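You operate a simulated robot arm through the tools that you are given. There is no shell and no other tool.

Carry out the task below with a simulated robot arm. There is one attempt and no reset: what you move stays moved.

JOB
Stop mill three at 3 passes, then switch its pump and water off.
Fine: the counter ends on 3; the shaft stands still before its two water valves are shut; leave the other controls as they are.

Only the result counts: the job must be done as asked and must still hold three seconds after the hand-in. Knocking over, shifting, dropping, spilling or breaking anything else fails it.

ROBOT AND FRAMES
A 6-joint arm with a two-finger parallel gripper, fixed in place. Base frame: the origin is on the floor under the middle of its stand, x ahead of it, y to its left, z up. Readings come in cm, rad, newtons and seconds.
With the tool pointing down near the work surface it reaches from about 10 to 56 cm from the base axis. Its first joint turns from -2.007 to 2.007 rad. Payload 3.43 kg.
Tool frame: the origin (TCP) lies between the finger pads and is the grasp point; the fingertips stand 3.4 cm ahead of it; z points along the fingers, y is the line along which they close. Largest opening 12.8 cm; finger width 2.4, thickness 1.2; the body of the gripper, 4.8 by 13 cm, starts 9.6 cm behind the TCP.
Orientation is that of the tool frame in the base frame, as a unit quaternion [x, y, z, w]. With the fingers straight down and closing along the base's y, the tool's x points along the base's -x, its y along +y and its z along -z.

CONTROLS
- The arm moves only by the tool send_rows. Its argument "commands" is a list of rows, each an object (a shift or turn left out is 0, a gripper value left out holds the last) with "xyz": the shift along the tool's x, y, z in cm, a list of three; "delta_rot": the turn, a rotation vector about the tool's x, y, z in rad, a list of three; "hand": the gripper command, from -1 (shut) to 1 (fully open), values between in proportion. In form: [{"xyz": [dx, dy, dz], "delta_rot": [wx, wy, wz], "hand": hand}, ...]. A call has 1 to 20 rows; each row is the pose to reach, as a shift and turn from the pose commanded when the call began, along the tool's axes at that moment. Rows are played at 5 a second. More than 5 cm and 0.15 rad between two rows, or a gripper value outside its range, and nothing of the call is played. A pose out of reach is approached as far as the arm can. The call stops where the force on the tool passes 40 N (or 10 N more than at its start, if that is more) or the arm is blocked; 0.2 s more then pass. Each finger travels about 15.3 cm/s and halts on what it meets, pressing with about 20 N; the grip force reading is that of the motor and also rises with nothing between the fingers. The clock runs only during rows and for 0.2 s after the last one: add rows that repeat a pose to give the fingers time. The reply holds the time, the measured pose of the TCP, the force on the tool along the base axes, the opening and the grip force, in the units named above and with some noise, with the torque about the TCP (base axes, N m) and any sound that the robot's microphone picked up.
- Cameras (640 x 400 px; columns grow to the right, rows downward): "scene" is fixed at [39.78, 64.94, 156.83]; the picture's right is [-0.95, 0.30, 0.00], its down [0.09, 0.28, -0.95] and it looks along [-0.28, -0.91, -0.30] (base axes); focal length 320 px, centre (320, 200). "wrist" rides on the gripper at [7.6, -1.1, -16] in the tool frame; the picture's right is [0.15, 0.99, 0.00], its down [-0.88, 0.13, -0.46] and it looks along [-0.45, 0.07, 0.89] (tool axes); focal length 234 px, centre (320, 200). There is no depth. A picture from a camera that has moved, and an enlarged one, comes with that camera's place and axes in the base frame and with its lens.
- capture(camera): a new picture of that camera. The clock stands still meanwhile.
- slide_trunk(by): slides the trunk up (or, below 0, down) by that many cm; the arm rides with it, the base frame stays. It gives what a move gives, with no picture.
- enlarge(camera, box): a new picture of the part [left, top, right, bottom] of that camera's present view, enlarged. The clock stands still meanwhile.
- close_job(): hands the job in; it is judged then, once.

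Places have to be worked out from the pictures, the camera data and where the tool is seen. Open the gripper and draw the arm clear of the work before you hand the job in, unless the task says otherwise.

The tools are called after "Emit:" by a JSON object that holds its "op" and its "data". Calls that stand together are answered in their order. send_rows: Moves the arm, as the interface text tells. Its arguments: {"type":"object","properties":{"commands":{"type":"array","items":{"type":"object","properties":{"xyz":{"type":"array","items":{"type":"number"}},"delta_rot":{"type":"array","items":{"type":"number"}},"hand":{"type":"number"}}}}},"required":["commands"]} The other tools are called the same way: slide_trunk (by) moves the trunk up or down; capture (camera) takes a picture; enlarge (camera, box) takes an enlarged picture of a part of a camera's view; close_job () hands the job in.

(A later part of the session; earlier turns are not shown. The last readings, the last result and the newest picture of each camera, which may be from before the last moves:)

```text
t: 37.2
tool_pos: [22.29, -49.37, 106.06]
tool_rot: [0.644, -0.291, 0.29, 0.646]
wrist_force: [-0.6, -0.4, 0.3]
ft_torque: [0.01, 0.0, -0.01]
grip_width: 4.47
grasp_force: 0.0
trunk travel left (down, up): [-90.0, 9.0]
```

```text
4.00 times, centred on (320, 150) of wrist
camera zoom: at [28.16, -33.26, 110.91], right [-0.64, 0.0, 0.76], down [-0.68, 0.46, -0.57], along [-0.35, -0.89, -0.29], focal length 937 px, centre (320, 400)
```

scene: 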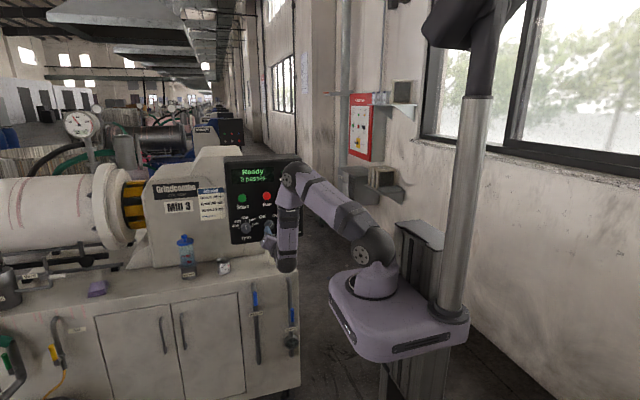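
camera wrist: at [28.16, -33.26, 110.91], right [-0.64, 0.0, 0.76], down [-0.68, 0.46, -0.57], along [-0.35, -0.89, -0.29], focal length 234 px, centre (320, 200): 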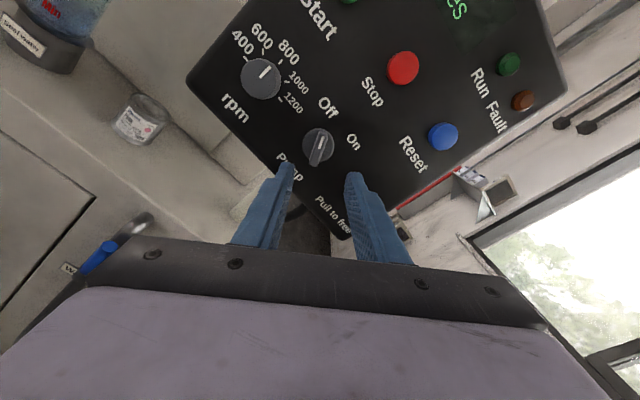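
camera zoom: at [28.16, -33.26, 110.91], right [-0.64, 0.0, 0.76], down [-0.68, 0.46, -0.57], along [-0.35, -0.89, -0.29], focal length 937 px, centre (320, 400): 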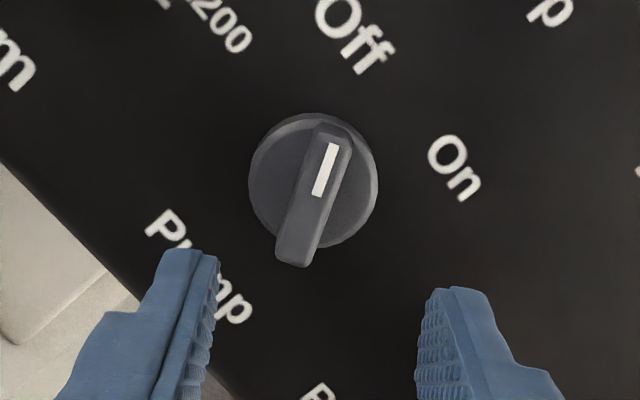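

The pump bar now points squarely at Off and the display still shows Ready, 3 passes. I back further off, roll the tool so the camera is on top and the fingers open horizontally, then lower the trunk to inspect the water valves.

Emit:
{"op": "send_rows", "data": {"commands": [{"xyz": [0, 0, -1.3], "delta_rot": [0, 0, 0.12], "hand": -0.3}, {"xyz": [0, 0, -2.6], "delta_rot": [0, 0, 0.24], "hand": -0.3}, {"xyz": [0, 0, -3.9], "delta_rot": [0, 0, 0.36], "hand": -0.3}, {"xyz": [0, 0, -5.2], "delta_rot": [0, 0, 0.48], "hand": -0.3}, {"xyz": [0, 0, -6.5], "delta_rot": [0, 0, 0.6], "hand": -0.3}, {"xyz": [0, 0, -8], "delta_rot": [0, 0, 0.724], "hand": -0.3}]}}

Emit:
{"op": "slide_trunk", "data": {"by": -30}}

Emit:
{"op": "capture", "data": {"camera": "wrist"}}

Emit:
{"op": "capture", "data": {"camera": "scene"}}

```text
t: 38.6
tool_pos: [22.24, -41.4, 106.22]
tool_rot: [-0.499, 0.501, -0.5, -0.5]
wrist_force: [-1.2, 0.3, 0.0]
ft_torque: [-0.04, 0.03, 0.01]
grip_width: 4.47
grasp_force: 0.1
trunk travel left (down, up): [-90.0, 9.0]
```

```text
t: 41.6
tool_pos: [22.26, -41.28, 76.11]
tool_rot: [0.499, -0.501, 0.499, 0.501]
wrist_force: [0.2, 0.6, 0.6]
ft_torque: [0.0, 0.01, 0.01]
grip_width: 4.51
grasp_force: 0.0
trunk travel left (down, up): [-60.0, 39.0]
```

```text
taken
camera wrist: at [23.39, -25.27, 83.57], right [-0.99, 0.0, 0.15], down [-0.13, 0.46, -0.88], along [-0.07, -0.89, -0.45], focal length 234 px, centre (320, 200)
```

wrist: 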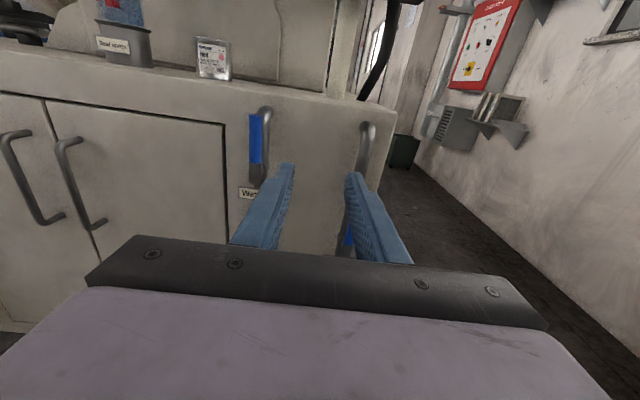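

```text
taken
```

scene: 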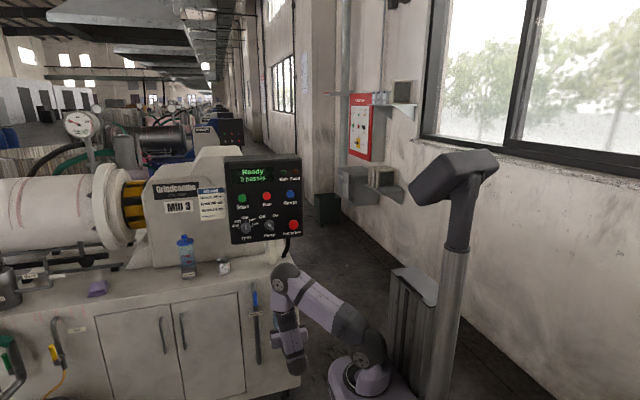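

The Water in lever is now visible from close. I enlarge it to find the pivot and the handle.

Emit:
{"op": "enlarge", "data": {"camera": "wrist", "box": [220, 90, 310, 210]}}

Emit:
{"op": "enlarge", "data": {"camera": "wrist", "box": [320, 100, 420, 260]}}

Emit:
{"op": "enlarge", "data": {"camera": "scene", "box": [235, 275, 285, 370]}}

```text
3.33 times, centred on (265, 150) of wrist
camera zoom: at [23.39, -25.27, 83.57], right [-0.99, 0.0, 0.15], down [-0.13, 0.46, -0.88], along [-0.07, -0.89, -0.45], focal length 781 px, centre (503, 367)
```

zoom: 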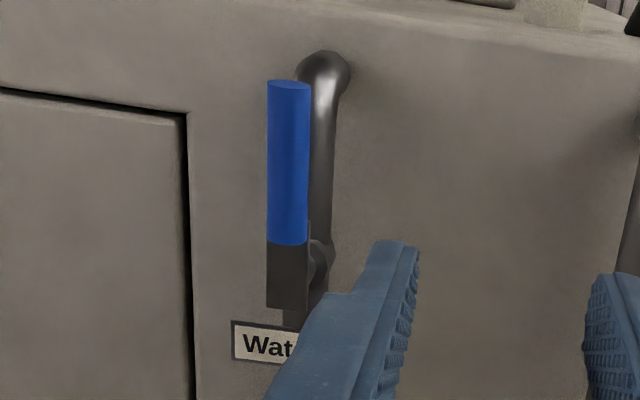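

```text
2.50 times, centred on (370, 180) of wrist
camera zoom: at [23.39, -25.27, 83.57], right [-0.99, 0.0, 0.15], down [-0.13, 0.46, -0.88], along [-0.07, -0.89, -0.45], focal length 585 px, centre (195, 250)
```

zoom: 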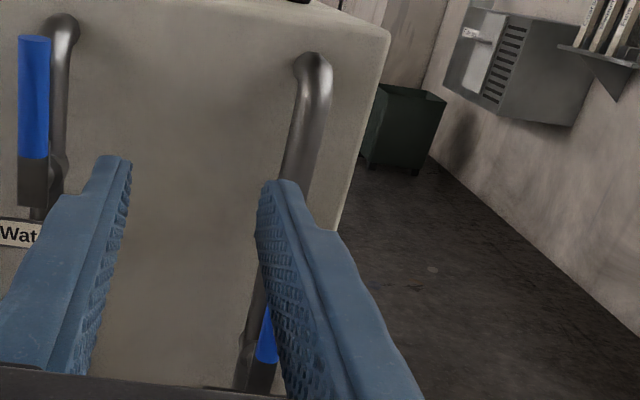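

```text
4.21 times, centred on (260, 322) of scene
camera zoom: at [39.78, 64.94, 156.83], right [-0.95, 0.3, 0.0], down [0.09, 0.28, -0.95], along [-0.28, -0.91, -0.3], focal length 1348 px, centre (573, -316)
```

zoom: 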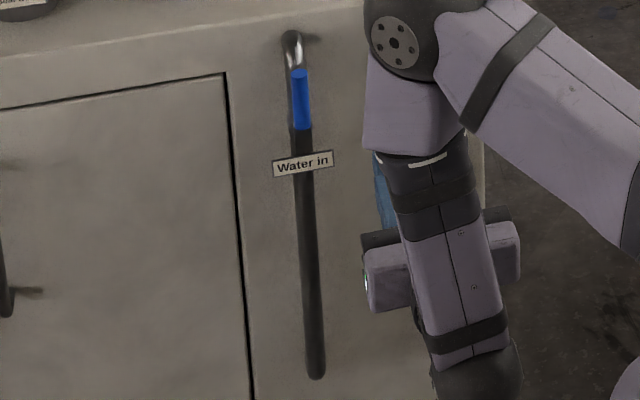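

Triangulated: the Water in handle is at x ≈ 30.8, y ≈ -56.9, z from 72 to 78.5 (about 1.7 cm thick), with its pivot near z ≈ 70.5. I move in front of its upper part with the fingers 3.4 cm apart and look before going in.

Emit:
{"op": "send_rows", "data": {"commands": [{"xyz": [0.1, -2.1, 1.7], "hand": -0.47}, {"xyz": [0.2, -4.3, 3.3], "hand": -0.47}, {"xyz": [0.3, -6.4, 5.0], "hand": -0.47}, {"xyz": [0.4, -8.54, 6.7], "hand": -0.47}, {"xyz": [0.4, -8.54, 6.7], "hand": -0.47}]}}

Emit:
{"op": "capture", "data": {"camera": "wrist"}}

Emit:
{"op": "enlarge", "data": {"camera": "wrist", "box": [230, 80, 410, 270]}}

Emit:
{"op": "enlarge", "data": {"camera": "scene", "box": [225, 265, 305, 375]}}

```text
t: 42.8
tool_pos: [30.84, -48.04, 76.48]
tool_rot: [-0.5, 0.5, -0.5, -0.5]
wrist_force: [0.0, 0.2, 0.0]
ft_torque: [-0.03, 0.0, 0.01]
grip_width: 3.42
grasp_force: 0.1
trunk travel left (down, up): [-60.0, 39.0]
```

```text
taken
camera wrist: at [31.97, -32.02, 83.9], right [-0.99, 0.0, 0.15], down [-0.13, 0.46, -0.88], along [-0.07, -0.89, -0.45], focal length 234 px, centre (320, 200)
```

wrist: 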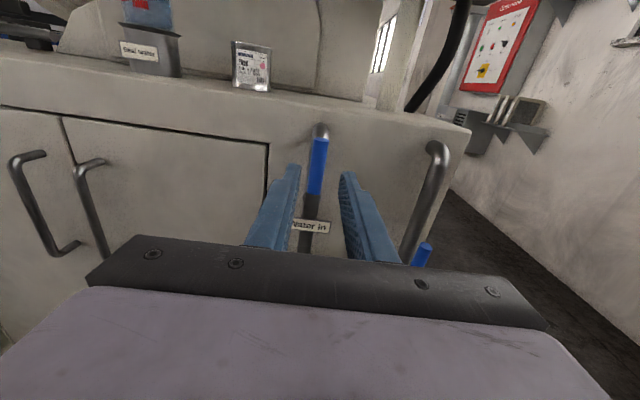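

```text
2.11 times, centred on (320, 175) of wrist
camera zoom: at [31.97, -32.02, 83.9], right [-0.99, 0.0, 0.15], down [-0.13, 0.46, -0.88], along [-0.07, -0.89, -0.45], focal length 493 px, centre (320, 253)
```

zoom: 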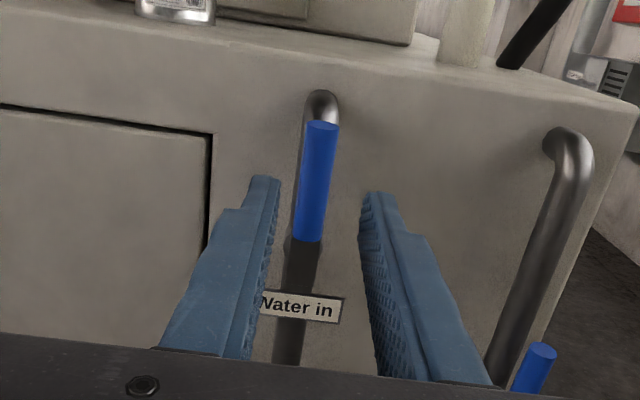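

```text
3.64 times, centred on (265, 320) of scene
camera zoom: at [39.78, 64.94, 156.83], right [-0.95, 0.3, 0.0], down [0.09, 0.28, -0.95], along [-0.28, -0.91, -0.3], focal length 1164 px, centre (520, -236)
```

zoom: 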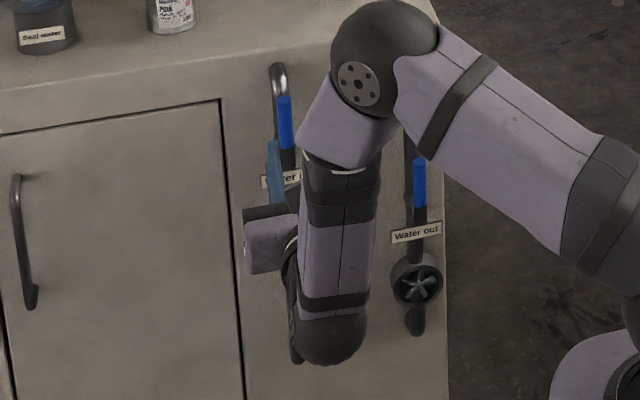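

The handle sits between the fingers, at x ≈ 30.9, and the pipe axis is also x ≈ 30.9. I advance 6.6 cm so the tips cover the handle without touching the pipe behind.

Emit:
{"op": "send_rows", "data": {"commands": [{"xyz": [0, 0, 1.3], "hand": -0.47}, {"xyz": [0, 0, 2.6], "hand": -0.47}, {"xyz": [0, 0, 3.9], "hand": -0.47}, {"xyz": [0, 0, 5.0], "hand": -0.47}, {"xyz": [0, 0, 5.8], "hand": -0.47}, {"xyz": [0, 0, 6.6], "hand": -0.47}]}}

Emit:
{"op": "enlarge", "data": {"camera": "wrist", "box": [230, 80, 410, 270]}}

```text
t: 44.2
tool_pos: [30.82, -54.66, 76.46]
tool_rot: [0.5, -0.5, 0.501, 0.5]
wrist_force: [0.9, 0.1, 0.0]
ft_torque: [-0.05, -0.01, 0.05]
grip_width: 3.4
grasp_force: 0.0
trunk travel left (down, up): [-60.0, 39.0]
```

```text
2.11 times, centred on (320, 175) of wrist
camera zoom: at [31.94, -38.6, 83.96], right [-0.99, 0.0, 0.15], down [-0.13, 0.46, -0.88], along [-0.07, -0.89, -0.45], focal length 493 px, centre (320, 253)
```

zoom: 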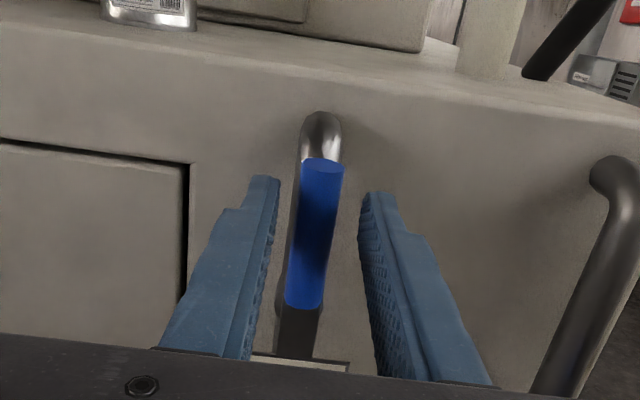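

The handle is straddled without contact. Before choosing the turning direction I look for a clue in how the other valves (Vent, Air) are built.

Emit:
{"op": "enlarge", "data": {"camera": "scene", "box": [0, 250, 80, 310]}}

Emit:
{"op": "enlarge", "data": {"camera": "scene", "box": [0, 305, 100, 400]}}

```text
6.67 times, centred on (40, 280) of scene
camera zoom: at [39.78, 64.94, 156.83], right [-0.95, 0.3, 0.0], down [0.09, 0.28, -0.95], along [-0.28, -0.91, -0.3], focal length 2134 px, centre (2187, -333)
```

zoom: 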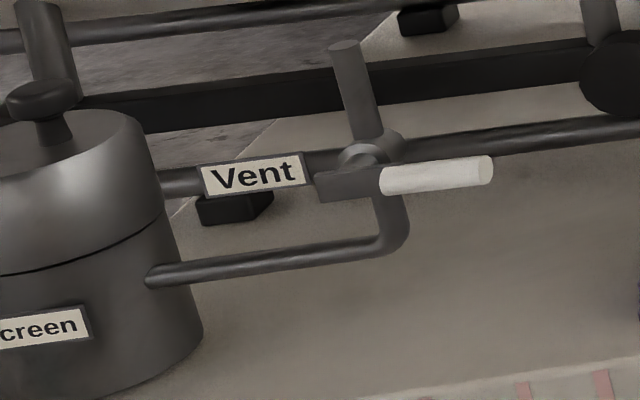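

```text
4.21 times, centred on (50, 352) of scene
camera zoom: at [39.78, 64.94, 156.83], right [-0.95, 0.3, 0.0], down [0.09, 0.28, -0.95], along [-0.28, -0.91, -0.3], focal length 1348 px, centre (1457, -442)
```

zoom: 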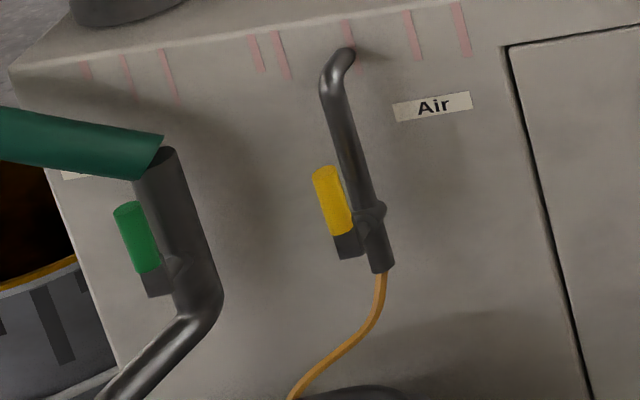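

The closed Vent valve is the same lever model and points to the right (−x), so these close clockwise as seen from the front. I follow the arc about the pivot toward −x for the first 25° and check the force.

Emit:
{"op": "send_rows", "data": {"commands": [{"xyz": [-0.03, 0.6, 0], "delta_rot": [0, 0, 0.1], "hand": -0.47}, {"xyz": [-0.12, 1.19, 0], "delta_rot": [0, 0, 0.2], "hand": -0.47}, {"xyz": [-0.27, 1.77, 0], "delta_rot": [0, 0, 0.3], "hand": -0.47}, {"xyz": [-0.47, 2.34, 0], "delta_rot": [0, 0, 0.4], "hand": -0.47}]}}

Emit:
{"op": "enlarge", "data": {"camera": "wrist", "box": [230, 80, 410, 270]}}

```text
t: 45.2
tool_pos: [28.35, -54.73, 76.0]
tool_rot: [0.39, -0.589, 0.591, 0.389]
wrist_force: [1.8, -0.1, -0.3]
ft_torque: [0.0, 0.01, 0.04]
grip_width: 3.48
grasp_force: 0.5
trunk travel left (down, up): [-60.0, 39.0]
```

```text
2.11 times, centred on (320, 175) of wrist
camera zoom: at [26.5, -38.62, 83.35], right [-0.97, 0.0, -0.25], down [0.23, 0.46, -0.86], along [0.11, -0.89, -0.44], focal length 493 px, centre (320, 253)
```

zoom: 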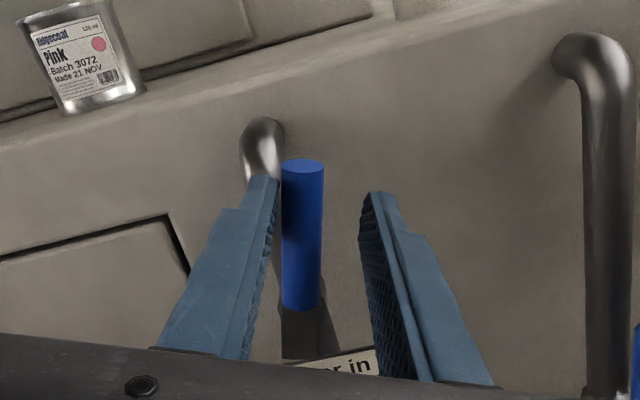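

The lever follows easily with under 2 N. I continue along the arc to the 90° position.

Emit:
{"op": "send_rows", "data": {"commands": [{"xyz": [-0.05, 0.78, 0], "delta_rot": [0, 0, 0.13], "hand": -0.47}, {"xyz": [-0.2, 1.54, 0], "delta_rot": [0, 0, 0.26], "hand": -0.47}, {"xyz": [-0.45, 2.28, 0], "delta_rot": [0, 0, 0.39], "hand": -0.47}, {"xyz": [-0.79, 2.98, 0], "delta_rot": [0, 0, 0.52], "hand": -0.47}, {"xyz": [-1.22, 3.63, 0], "delta_rot": [0, 0, 0.65], "hand": -0.47}, {"xyz": [-1.73, 4.22, 0], "delta_rot": [0, 0, 0.78], "hand": -0.47}, {"xyz": [-2.32, 4.74, 0], "delta_rot": [0, 0, 0.91], "hand": -0.47}, {"xyz": [-2.96, 5.17, 0], "delta_rot": [0, 0, 1.04], "hand": -0.47}, {"xyz": [-3.66, 5.52, 0], "delta_rot": [0, 0, 1.17], "hand": -0.47}]}}

Emit:
{"op": "enlarge", "data": {"camera": "wrist", "box": [230, 80, 410, 270]}}

Emit:
{"op": "enlarge", "data": {"camera": "scene", "box": [225, 265, 305, 375]}}

```text
t: 47.2
tool_pos: [24.72, -54.7, 70.42]
tool_rot: [0.002, 0.707, -0.707, 0.0]
wrist_force: [-1.3, -0.8, 2.2]
ft_torque: [-0.05, 0.03, -0.06]
grip_width: 3.46
grasp_force: 1.1
trunk travel left (down, up): [-60.0, 39.0]
```

```text
2.11 times, centred on (320, 175) of wrist
camera zoom: at [17.14, -38.58, 71.49], right [-0.14, 0.0, -0.99], down [0.88, 0.45, -0.13], along [0.45, -0.89, -0.07], focal length 493 px, centre (320, 253)
```

zoom: 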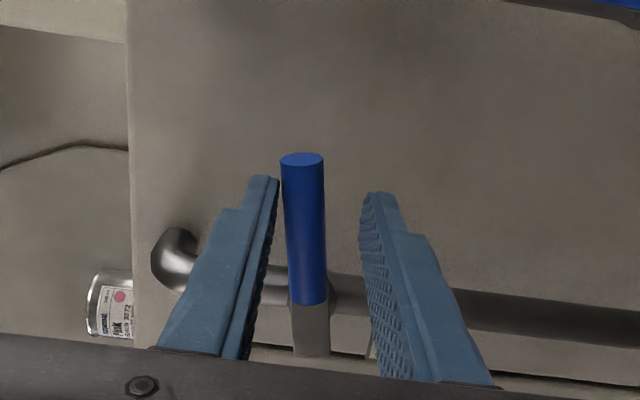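

```text
3.64 times, centred on (265, 320) of scene
camera zoom: at [39.78, 64.94, 156.83], right [-0.95, 0.3, 0.0], down [0.09, 0.28, -0.95], along [-0.28, -0.91, -0.3], focal length 1164 px, centre (520, -236)
```

zoom: 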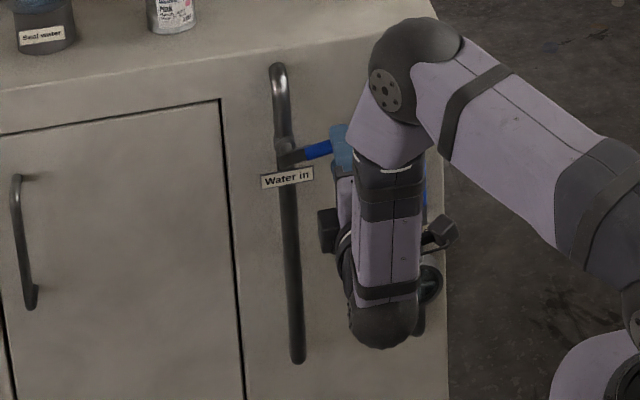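

The lever is nearly horizontal but lags about 8° behind because of the finger clearance. I push a bit further until the stop is felt.

Emit:
{"op": "send_rows", "data": {"commands": [{"xyz": [-0.01, 0.3, 0], "delta_rot": [0, 0, 0.05], "hand": -0.47}, {"xyz": [-0.03, 0.6, 0], "delta_rot": [0, 0, 0.1], "hand": -0.47}, {"xyz": [-0.05, 0.8, 0], "delta_rot": [0, 0, 0.13], "hand": -0.47}, {"xyz": [-0.07, 0.95, 0], "delta_rot": [0, 0, 0.16], "hand": -0.47}, {"xyz": [-0.1, 1.1, 0], "delta_rot": [0, 0, 0.18], "hand": -0.47}, {"xyz": [-0.1, 1.2, 0], "delta_rot": [0, 0, 0.2], "hand": -0.47}]}}

Emit:
{"op": "enlarge", "data": {"camera": "wrist", "box": [230, 80, 410, 270]}}

Emit:
{"op": "enlarge", "data": {"camera": "scene", "box": [225, 265, 305, 375]}}

```text
t: 48.6
tool_pos: [24.96, -54.67, 69.37]
tool_rot: [-0.071, -0.703, 0.704, -0.072]
wrist_force: [-1.7, 0.0, 2.8]
ft_torque: [-0.06, 0.06, -0.04]
grip_width: 3.53
grasp_force: 1.0
trunk travel left (down, up): [-60.0, 39.0]
```

```text
2.11 times, centred on (320, 175) of wrist
camera zoom: at [17.26, -38.58, 68.8], right [0.05, 0.0, -1.0], down [0.89, 0.46, 0.05], along [0.45, -0.89, 0.02], focal length 493 px, centre (320, 253)
```

zoom: 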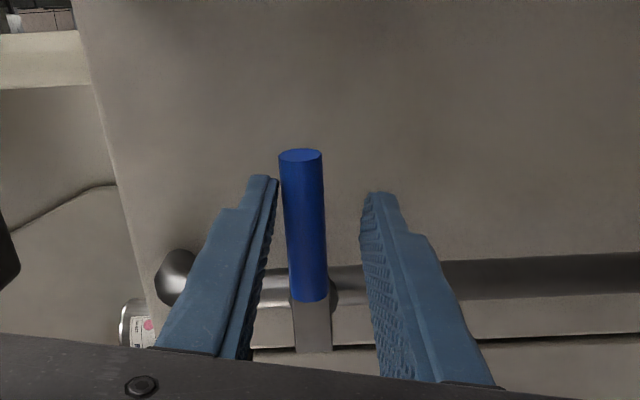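

```text
3.64 times, centred on (265, 320) of scene
camera zoom: at [39.78, 64.94, 156.83], right [-0.95, 0.3, 0.0], down [0.09, 0.28, -0.95], along [-0.28, -0.91, -0.3], focal length 1164 px, centre (520, -236)
```

zoom: 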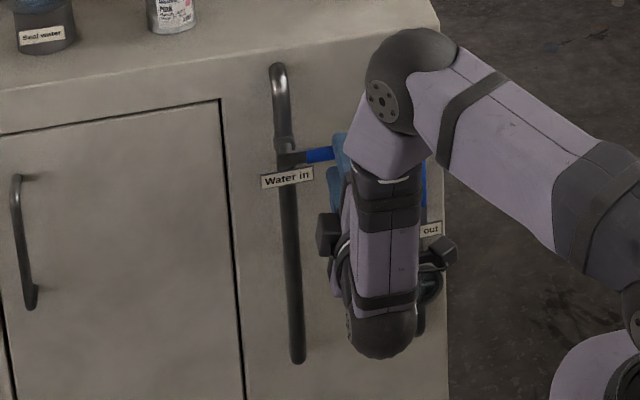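

The handle computes as essentially horizontal (x 28.9 to 22.4 at z ≈ 69.7) with only 3 N of resistance. I push slightly more in tiny steps to see whether the stop is there.

Emit:
{"op": "send_rows", "data": {"commands": [{"xyz": [0, 0.12, 0], "delta_rot": [0, 0, 0.02], "hand": -0.47}, {"xyz": [-0.01, 0.24, 0], "delta_rot": [0, 0, 0.04], "hand": -0.47}, {"xyz": [-0.01, 0.36, 0], "delta_rot": [0, 0, 0.06], "hand": -0.47}, {"xyz": [-0.01, 0.36, 0], "delta_rot": [0, 0, 0.06], "hand": -0.47}]}}

Emit:
{"op": "enlarge", "data": {"camera": "wrist", "box": [230, 80, 410, 270]}}

```text
t: 49.6
tool_pos: [25.06, -54.66, 69.0]
tool_rot: [-0.092, -0.699, 0.703, -0.092]
wrist_force: [2.2, -1.5, 11.9]
ft_torque: [-0.31, 0.21, 0.0]
grip_width: 4.02
grasp_force: 5.8
trunk travel left (down, up): [-60.0, 39.0]
```

```text
2.11 times, centred on (320, 175) of wrist
camera zoom: at [17.42, -38.6, 68.06], right [0.11, 0.0, -0.99], down [0.88, 0.46, 0.1], along [0.45, -0.89, 0.06], focal length 493 px, centre (320, 253)
```

zoom: 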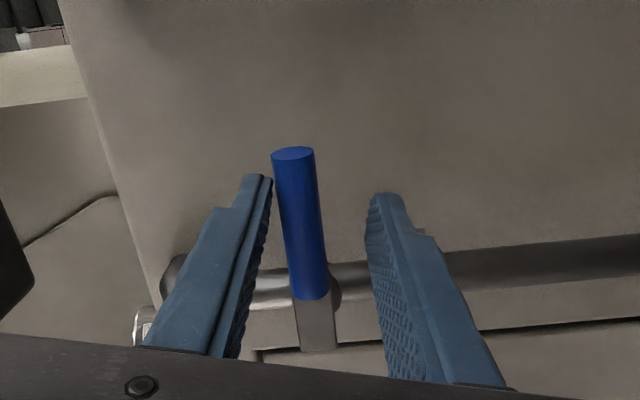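

The force rose to 12 N and the finger was pushed back: the Water in lever is at its closed stop. I centre the fingers on the handle to unload it and withdraw straight back.

Emit:
{"op": "send_rows", "data": {"commands": [{"xyz": [0, -0.5, 0], "hand": -0.47}, {"xyz": [0, -1.0, 0], "hand": -0.47}, {"xyz": [0, -1.1, 0], "hand": -0.4}, {"xyz": [0, -1.1, -1.5], "hand": -0.4}, {"xyz": [0, -1.1, -3.5], "hand": -0.4}, {"xyz": [0, -1.1, -5.5], "hand": -0.4}, {"xyz": [0, -1.1, -7.5], "hand": -0.4}, {"xyz": [0, -1.1, -10.0], "hand": -0.4}]}}

Emit:
{"op": "capture", "data": {"camera": "wrist"}}

Emit:
{"op": "capture", "data": {"camera": "scene"}}

Emit:
{"op": "enlarge", "data": {"camera": "scene", "box": [225, 265, 305, 375]}}

```text
t: 51.4
tool_pos: [24.74, -44.5, 70.1]
tool_rot: [-0.093, -0.701, 0.701, -0.091]
wrist_force: [-0.8, 0.1, -0.7]
ft_torque: [-0.01, -0.02, 0.04]
grip_width: 3.85
grasp_force: 0.0
trunk travel left (down, up): [-60.0, 39.0]
```

```text
taken
camera wrist: at [17.09, -28.54, 69.04], right [0.11, 0.0, -0.99], down [0.88, 0.45, 0.1], along [0.45, -0.89, 0.05], focal length 234 px, centre (320, 200)
```

wrist: 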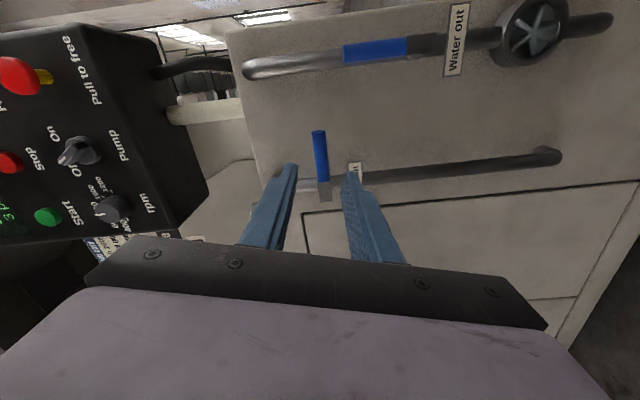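

```text
taken
```

scene: 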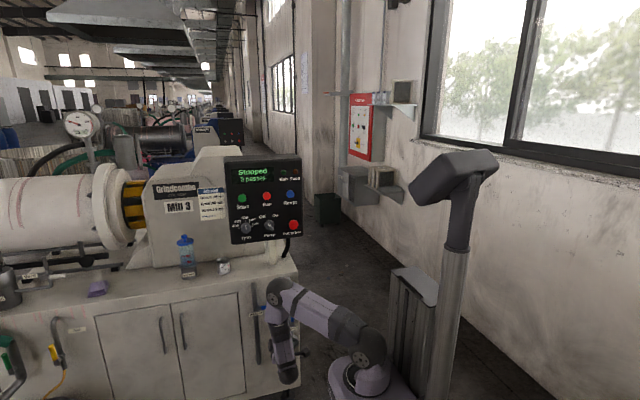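

```text
3.64 times, centred on (265, 320) of scene
camera zoom: at [39.78, 64.94, 156.83], right [-0.95, 0.3, 0.0], down [0.09, 0.28, -0.95], along [-0.28, -0.91, -0.3], focal length 1164 px, centre (520, -236)
```

zoom: 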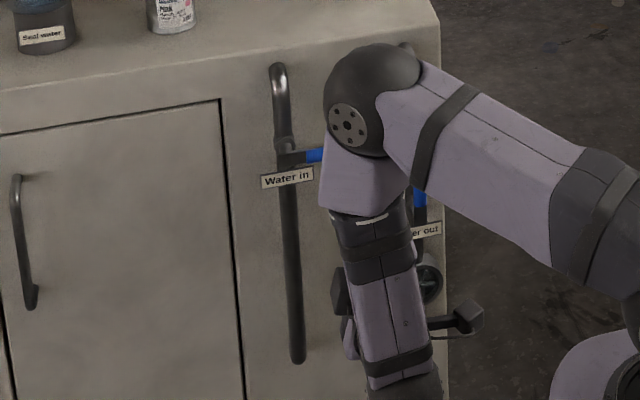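

The panel text seems to have changed again, so I zoom in on the display and the lever.

Emit:
{"op": "enlarge", "data": {"camera": "scene", "box": [220, 150, 310, 250]}}

Emit:
{"op": "enlarge", "data": {"camera": "wrist", "box": [230, 0, 630, 260]}}

Emit:
{"op": "enlarge", "data": {"camera": "wrist", "box": [0, 20, 200, 260]}}

```text
4.00 times, centred on (265, 200) of scene
camera zoom: at [39.78, 64.94, 156.83], right [-0.95, 0.3, 0.0], down [0.09, 0.28, -0.95], along [-0.28, -0.91, -0.3], focal length 1281 px, centre (540, 200)
```

zoom: 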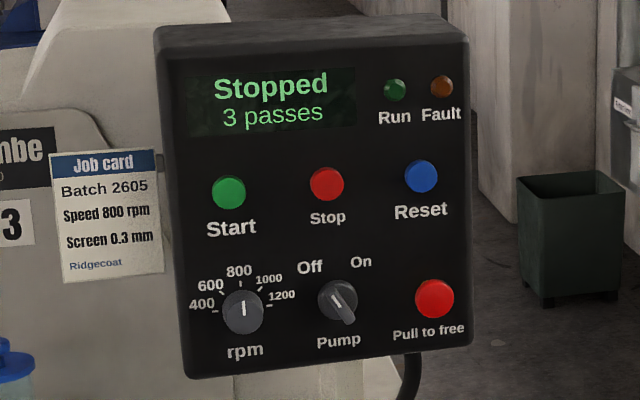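

```text
1.54 times, centred on (430, 130) of wrist
camera zoom: at [17.09, -28.54, 69.04], right [0.11, 0.0, -0.99], down [0.88, 0.45, 0.1], along [0.45, -0.89, 0.05], focal length 360 px, centre (151, 308)
```

zoom: 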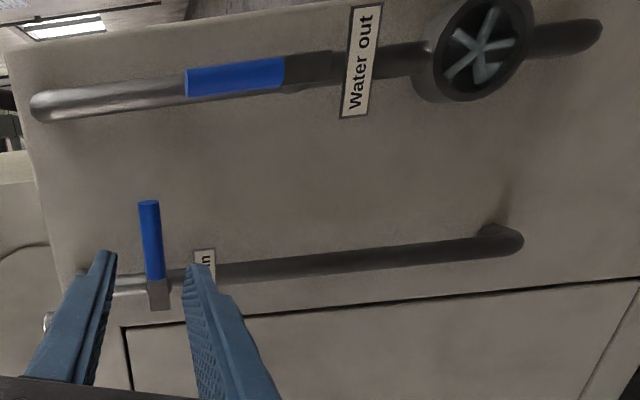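

```text
1.67 times, centred on (100, 140) of wrist
camera zoom: at [17.09, -28.54, 69.04], right [0.11, 0.0, -0.99], down [0.88, 0.45, 0.1], along [0.45, -0.89, 0.05], focal length 390 px, centre (687, 300)
```

zoom: 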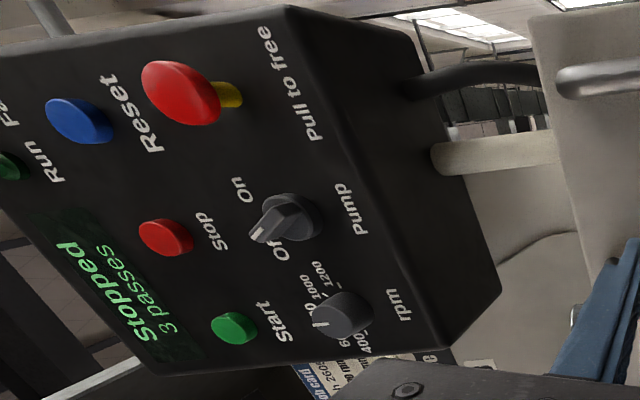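

The display reads "Stopped, 3 passes" with the pump at Off, and Water in is closed and perpendicular to its pipe. The Water out handle triangulates to x ≈ 15.0, y ≈ -56.9, z from 59.9 to 66.4, so its pivot is near z ≈ 58.3. I lower the trunk 12 cm and bring the tool in front of it with the roll reset.

Emit:
{"op": "slide_trunk", "data": {"by": -12}}

Emit:
{"op": "send_rows", "data": {"commands": [{"xyz": [0.6, -0.66, 0.1], "delta_rot": [0, 0, -0.1409], "hand": -0.47}, {"xyz": [1.2, -1.31, 0.2], "delta_rot": [0, 0, -0.2818], "hand": -0.47}, {"xyz": [1.8, -1.97, 0.3], "delta_rot": [0, 0, -0.4228], "hand": -0.47}, {"xyz": [2.4, -2.63, 0.4], "delta_rot": [0, 0, -0.5637], "hand": -0.47}, {"xyz": [3.0, -3.28, 0.5], "delta_rot": [0, 0, -0.7046], "hand": -0.47}, {"xyz": [3.6, -3.94, 0.6], "delta_rot": [0, 0, -0.8455], "hand": -0.47}, {"xyz": [4.2, -4.6, 0.7], "delta_rot": [0, 0, -0.9865], "hand": -0.47}, {"xyz": [4.8, -5.26, 0.9], "delta_rot": [0, 0, -1.1274], "hand": -0.47}, {"xyz": [5.4, -5.91, 1.2], "delta_rot": [0, 0, -1.2683], "hand": -0.47}, {"xyz": [6.0, -6.57, 1.6], "delta_rot": [0, 0, -1.4092], "hand": -0.47}, {"xyz": [6.6, -7.23, 2.2], "delta_rot": [0, 0, -1.5502], "hand": -0.47}, {"xyz": [7.2, -7.88, 2.8], "delta_rot": [0, 0, -1.6911], "hand": -0.47}, {"xyz": [7.8, -8.54, 3.5], "delta_rot": [0, 0, -1.832], "hand": -0.47}]}}

Emit:
{"op": "capture", "data": {"camera": "wrist"}}

Emit:
{"op": "enlarge", "data": {"camera": "wrist", "box": [230, 80, 410, 270]}}

Emit:
{"op": "capture", "data": {"camera": "scene"}}

```text
t: 52.9
tool_pos: [24.72, -44.59, 57.9]
tool_rot: [-0.092, -0.701, 0.701, -0.092]
wrist_force: [0.3, 0.2, -0.9]
ft_torque: [0.0, -0.01, 0.0]
grip_width: 3.82
grasp_force: 0.0
trunk travel left (down, up): [-48.0, 51.0]
```

```text
t: 55.7
tool_pos: [15.0, -48.11, 64.22]
tool_rot: [0.502, -0.498, 0.499, 0.501]
wrist_force: [-0.1, -0.8, 0.8]
ft_torque: [0.01, 0.02, -0.01]
grip_width: 3.38
grasp_force: 0.1
trunk travel left (down, up): [-48.0, 51.0]
```

```text
taken
camera wrist: at [16.09, -32.05, 71.71], right [-0.99, 0.0, 0.15], down [-0.13, 0.46, -0.88], along [-0.07, -0.89, -0.45], focal length 234 px, centre (320, 200)
```

wrist: 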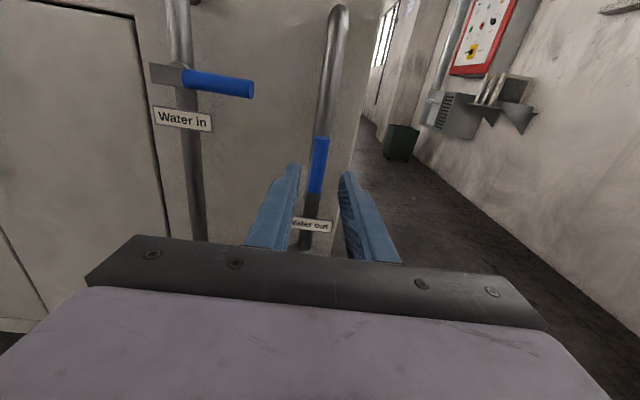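

```text
2.11 times, centred on (320, 175) of wrist
camera zoom: at [16.09, -32.05, 71.71], right [-0.99, 0.0, 0.15], down [-0.13, 0.46, -0.88], along [-0.07, -0.89, -0.45], focal length 493 px, centre (320, 253)
```

zoom: 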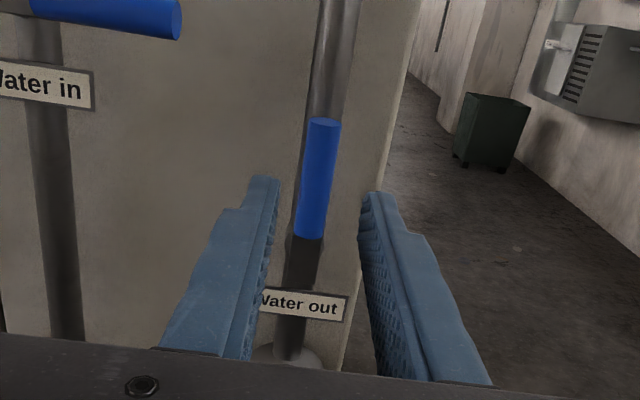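

```text
taken
```

scene: 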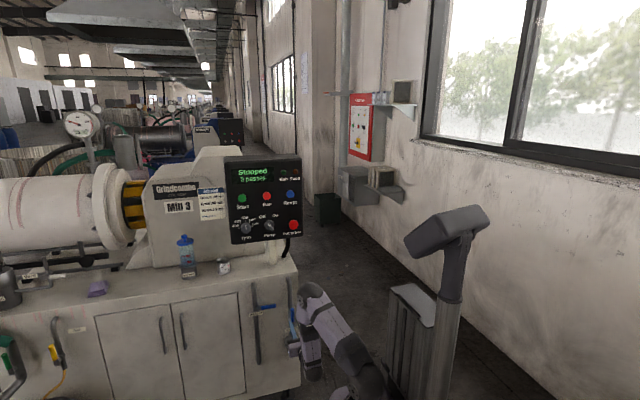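

The view of Water out matches the one I had at Water in almost pixel for pixel, so the same offsets apply. I advance 6.6 cm to straddle the handle.

Emit:
{"op": "send_rows", "data": {"commands": [{"xyz": [0, 0, 1.3], "hand": -0.47}, {"xyz": [0, 0, 2.6], "hand": -0.47}, {"xyz": [0, 0, 3.9], "hand": -0.47}, {"xyz": [0, 0, 5.0], "hand": -0.47}, {"xyz": [0, 0, 5.8], "hand": -0.47}, {"xyz": [0, 0, 6.6], "hand": -0.47}]}}

Emit:
{"op": "enlarge", "data": {"camera": "wrist", "box": [230, 80, 410, 270]}}

```text
t: 57.1
tool_pos: [14.98, -54.77, 64.34]
tool_rot: [0.5, -0.5, 0.5, 0.5]
wrist_force: [0.2, 0.8, 0.1]
ft_torque: [-0.01, 0.01, -0.02]
grip_width: 3.37
grasp_force: 0.0
trunk travel left (down, up): [-48.0, 51.0]
```

```text
2.11 times, centred on (320, 175) of wrist
camera zoom: at [16.07, -38.67, 71.79], right [-0.99, 0.0, 0.15], down [-0.13, 0.46, -0.88], along [-0.07, -0.89, -0.45], focal length 493 px, centre (320, 253)
```

zoom: 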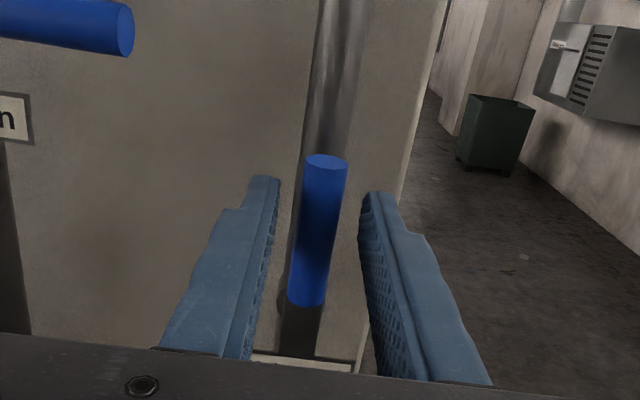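

The handle is straddled with no contact force. I turn it clockwise (toward −x) for the first 23° and check the resistance.

Emit:
{"op": "send_rows", "data": {"commands": [{"xyz": [-0.03, 0.6, 0], "delta_rot": [0, 0, 0.1], "hand": -0.47}, {"xyz": [-0.12, 1.19, 0], "delta_rot": [0, 0, 0.2], "hand": -0.47}, {"xyz": [-0.27, 1.77, 0], "delta_rot": [0, 0, 0.3], "hand": -0.47}, {"xyz": [-0.47, 2.34, 0], "delta_rot": [0, 0, 0.4], "hand": -0.47}]}}

Emit:
{"op": "enlarge", "data": {"camera": "wrist", "box": [230, 80, 410, 270]}}

```text
t: 58.1
tool_pos: [13.82, -54.39, 63.91]
tool_rot: [-0.388, 0.591, -0.588, -0.393]
wrist_force: [1.6, -0.2, 0.7]
ft_torque: [0.0, 0.0, 0.06]
grip_width: 3.5
grasp_force: 0.9
out of reach, approached as far as the arm can: row 2, 3, 4
trunk travel left (down, up): [-48.0, 51.0]
```

```text
2.11 times, centred on (320, 175) of wrist
camera zoom: at [12.15, -38.29, 71.15], right [-0.97, 0.01, -0.25], down [0.23, 0.45, -0.86], along [0.11, -0.89, -0.44], focal length 493 px, centre (320, 253)
```

zoom: 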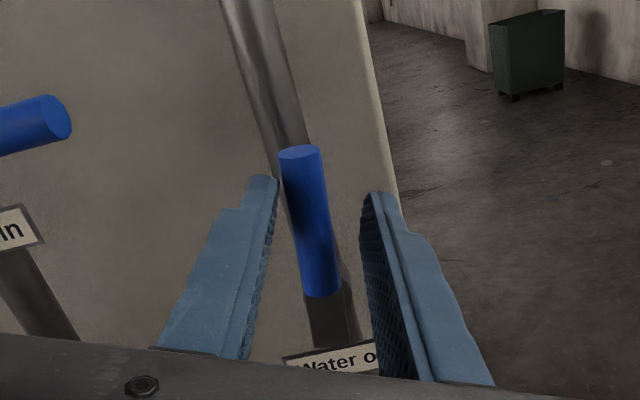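

The clockwise direction is right (the lever turned freely), but the arm reports x < 13.8 as out of reach in this posture. I look at the arm's configuration before choosing another way.

Emit:
{"op": "enlarge", "data": {"camera": "scene", "box": [230, 250, 450, 400]}}

Emit:
{"op": "capture", "data": {"camera": "wrist"}}

```text
2.67 times, centred on (340, 325) of scene
camera zoom: at [39.78, 64.94, 156.83], right [-0.95, 0.3, 0.0], down [0.09, 0.28, -0.95], along [-0.28, -0.91, -0.3], focal length 854 px, centre (267, -133)
```

zoom: 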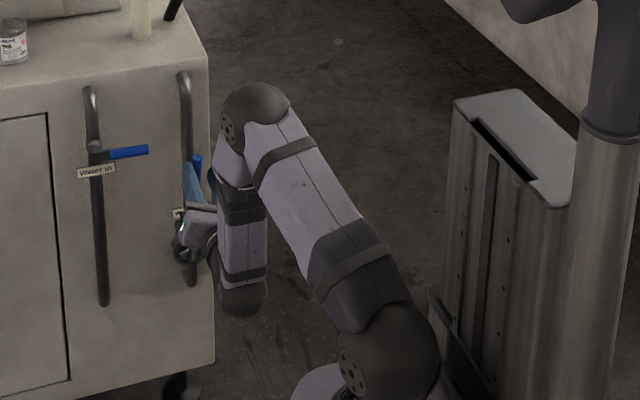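

```text
taken
camera wrist: at [12.15, -38.29, 71.15], right [-0.97, 0.01, -0.25], down [0.23, 0.45, -0.86], along [0.11, -0.89, -0.44], focal length 234 px, centre (320, 200)
```

wrist: 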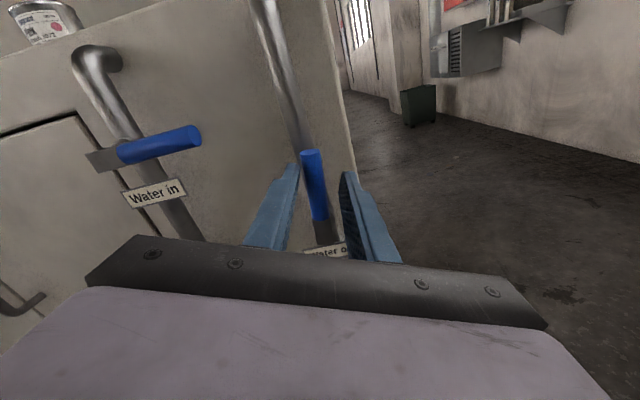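

The wrist seems to hit a joint limit as the tool lines up with the arm plane. Yawing the tool about 20° toward −x keeps the wrist further out in +x. I first withdraw straight back off the handle to reposition.

Emit:
{"op": "send_rows", "data": {"commands": [{"xyz": [0, -0.3, 0], "hand": -0.42}, {"xyz": [0, -0.3, -1.5], "hand": -0.42}, {"xyz": [0, -0.3, -3.0], "hand": -0.42}, {"xyz": [0, -0.3, -5.0], "hand": -0.42}, {"xyz": [0, -0.3, -7.0], "hand": -0.42}, {"xyz": [0, -0.3, -9.0], "hand": -0.42}]}}

Emit:
{"op": "capture", "data": {"camera": "wrist"}}

Emit:
{"op": "enlarge", "data": {"camera": "wrist", "box": [230, 80, 410, 270]}}

```text
t: 59.5
tool_pos: [14.04, -45.27, 63.91]
tool_rot: [0.392, -0.589, 0.59, 0.39]
wrist_force: [0.3, -0.7, -0.5]
ft_torque: [0.02, 0.0, 0.03]
grip_width: 3.72
grasp_force: 0.1
trunk travel left (down, up): [-48.0, 51.0]
```

```text
taken
camera wrist: at [12.3, -29.31, 71.24], right [-0.97, 0.0, -0.25], down [0.22, 0.46, -0.86], along [0.11, -0.89, -0.44], focal length 234 px, centre (320, 200)
```

wrist: 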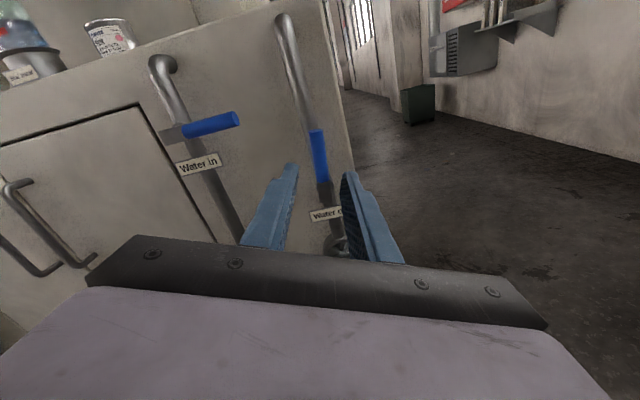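

```text
2.11 times, centred on (320, 175) of wrist
camera zoom: at [12.3, -29.31, 71.24], right [-0.97, 0.0, -0.25], down [0.22, 0.46, -0.86], along [0.11, -0.89, -0.44], focal length 493 px, centre (320, 253)
```

zoom: 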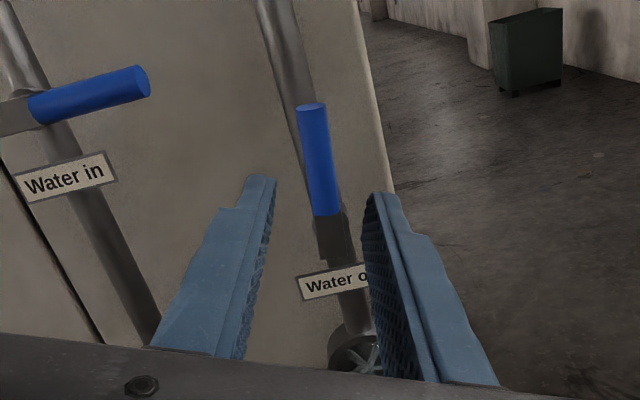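

The lever is about 6° off vertical so far (tip near x = 14.0, z = 66.4). I roll the tool back upright, shift to x ≈ 18, then yaw 25° toward −x in front of the handle.

Emit:
{"op": "send_rows", "data": {"commands": [{"xyz": [-0.32, -0.95, 0], "delta_rot": [0, 0, -0.1], "hand": -0.47}, {"xyz": [-0.65, -1.91, 0], "delta_rot": [0, 0, -0.2], "hand": -0.47}, {"xyz": [-0.97, -2.86, 0], "delta_rot": [0, 0, -0.3], "hand": -0.47}, {"xyz": [-1.3, -3.82, 0], "delta_rot": [0, 0, -0.4], "hand": -0.47}]}}

Emit:
{"op": "send_rows", "data": {"commands": [{"xyz": [0, 0, 0.9], "delta_rot": [-0.109, 0, 0], "hand": -0.47}, {"xyz": [0, 0, 1.8], "delta_rot": [-0.218, 0, 0], "hand": -0.47}, {"xyz": [0, 0, 2.7], "delta_rot": [-0.327, 0, 0], "hand": -0.47}, {"xyz": [0, 0, 3.66], "delta_rot": [-0.436, 0, 0], "hand": -0.47}]}}

Emit:
{"op": "capture", "data": {"camera": "wrist"}}

Emit:
{"op": "enlarge", "data": {"camera": "wrist", "box": [230, 80, 410, 270]}}

Emit:
{"op": "enlarge", "data": {"camera": "scene", "box": [230, 250, 450, 400]}}

```text
t: 60.5
tool_pos: [18.29, -45.44, 64.27]
tool_rot: [0.501, -0.499, 0.499, 0.501]
wrist_force: [0.3, 0.7, -0.8]
ft_torque: [0.02, 0.05, -0.02]
grip_width: 3.41
grasp_force: 0.0
trunk travel left (down, up): [-48.0, 51.0]
```

```text
t: 61.5
tool_pos: [18.25, -49.1, 64.21]
tool_rot: [0.38, -0.597, 0.378, 0.597]
wrist_force: [0.1, 0.2, 0.2]
ft_torque: [0.0, 0.02, 0.04]
grip_width: 3.4
grasp_force: 0.0
trunk travel left (down, up): [-48.0, 51.0]
```

```text
taken
camera wrist: at [26.02, -35.0, 71.64], right [-0.9, 0.42, 0.15], down [0.07, 0.47, -0.88], along [-0.44, -0.78, -0.45], focal length 234 px, centre (320, 200)
```

wrist: 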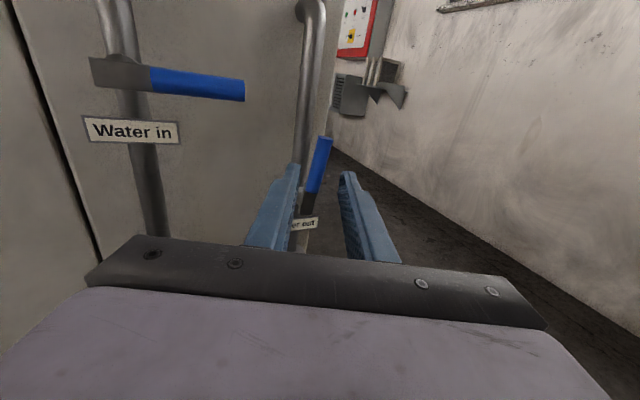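

```text
2.11 times, centred on (320, 175) of wrist
camera zoom: at [26.02, -35.0, 71.64], right [-0.9, 0.42, 0.15], down [0.07, 0.47, -0.88], along [-0.44, -0.78, -0.45], focal length 493 px, centre (320, 253)
```

zoom: 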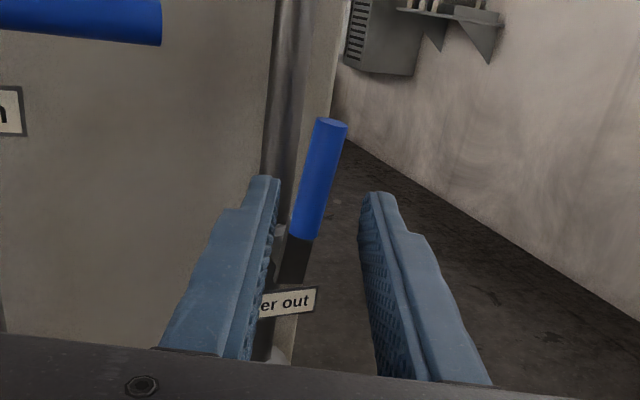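

```text
2.67 times, centred on (340, 325) of scene
camera zoom: at [39.78, 64.94, 156.83], right [-0.95, 0.3, 0.0], down [0.09, 0.28, -0.95], along [-0.28, -0.91, -0.3], focal length 854 px, centre (267, -133)
```

zoom: 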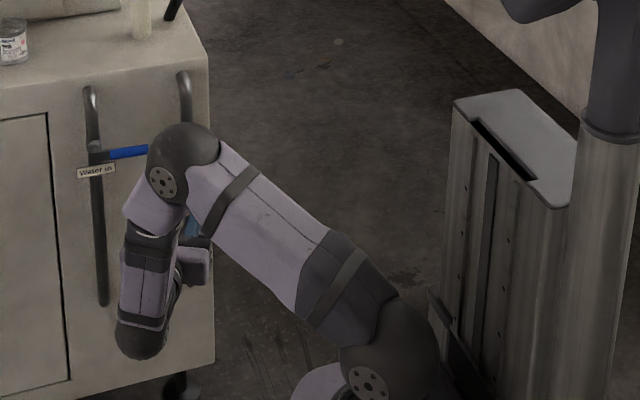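

The handle lies between the fingers, about 3 mm right of centre. I advance 6 cm along the tool axis with a small lateral correction.

Emit:
{"op": "send_rows", "data": {"commands": [{"xyz": [0, 0.25, 1.3], "hand": -0.47}, {"xyz": [0, 0.25, 2.6], "hand": -0.47}, {"xyz": [0, 0.25, 3.9], "hand": -0.47}, {"xyz": [0, 0.25, 5.0], "hand": -0.47}, {"xyz": [0, 0.25, 6.0], "hand": -0.47}]}}

Emit:
{"op": "enlarge", "data": {"camera": "wrist", "box": [230, 80, 410, 270]}}

```text
t: 62.7
tool_pos: [15.4, -54.43, 64.19]
tool_rot: [0.38, -0.596, 0.379, 0.597]
wrist_force: [-0.4, 0.4, -0.2]
ft_torque: [-0.02, 0.01, 0.0]
grip_width: 3.39
grasp_force: 0.0
trunk travel left (down, up): [-48.0, 51.0]
```

```text
2.11 times, centred on (320, 175) of wrist
camera zoom: at [23.23, -40.32, 71.66], right [-0.9, 0.42, 0.15], down [0.07, 0.47, -0.88], along [-0.44, -0.78, -0.45], focal length 493 px, centre (320, 253)
```

zoom: 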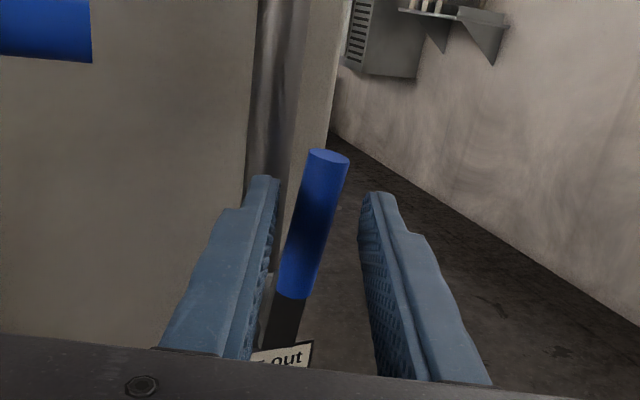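

Clean straddle with no contact. I turn the lever along its arc to about 29° first and check force and reach.

Emit:
{"op": "send_rows", "data": {"commands": [{"xyz": [-0.09, 0.54, 0.25], "delta_rot": [0, 0, 0.1], "hand": -0.47}, {"xyz": [-0.24, 1.06, 0.5], "delta_rot": [0, 0, 0.22], "hand": -0.47}, {"xyz": [-0.44, 1.58, 0.74], "delta_rot": [0, 0, 0.35], "hand": -0.47}, {"xyz": [-0.7, 2.07, 0.96], "delta_rot": [0, 0, 0.46], "hand": -0.47}]}}

Emit:
{"op": "enlarge", "data": {"camera": "wrist", "box": [230, 80, 410, 270]}}

```text
t: 63.7
tool_pos: [13.15, -54.27, 63.65]
tool_rot: [-0.234, 0.667, -0.506, -0.495]
wrist_force: [0.9, -1.7, 0.2]
ft_torque: [0.02, 0.02, 0.14]
grip_width: 3.49
grasp_force: 1.6
trunk travel left (down, up): [-48.0, 51.0]
```

```text
2.11 times, centred on (320, 175) of wrist
camera zoom: at [17.75, -38.82, 70.7], right [-0.86, 0.4, -0.31], down [0.44, 0.3, -0.85], along [-0.25, -0.87, -0.43], focal length 493 px, centre (320, 253)
```

zoom: 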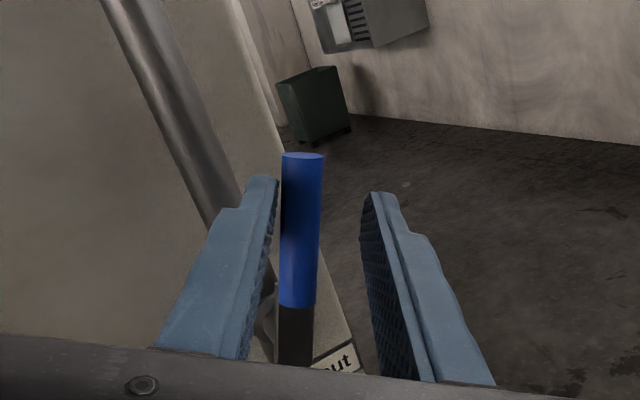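

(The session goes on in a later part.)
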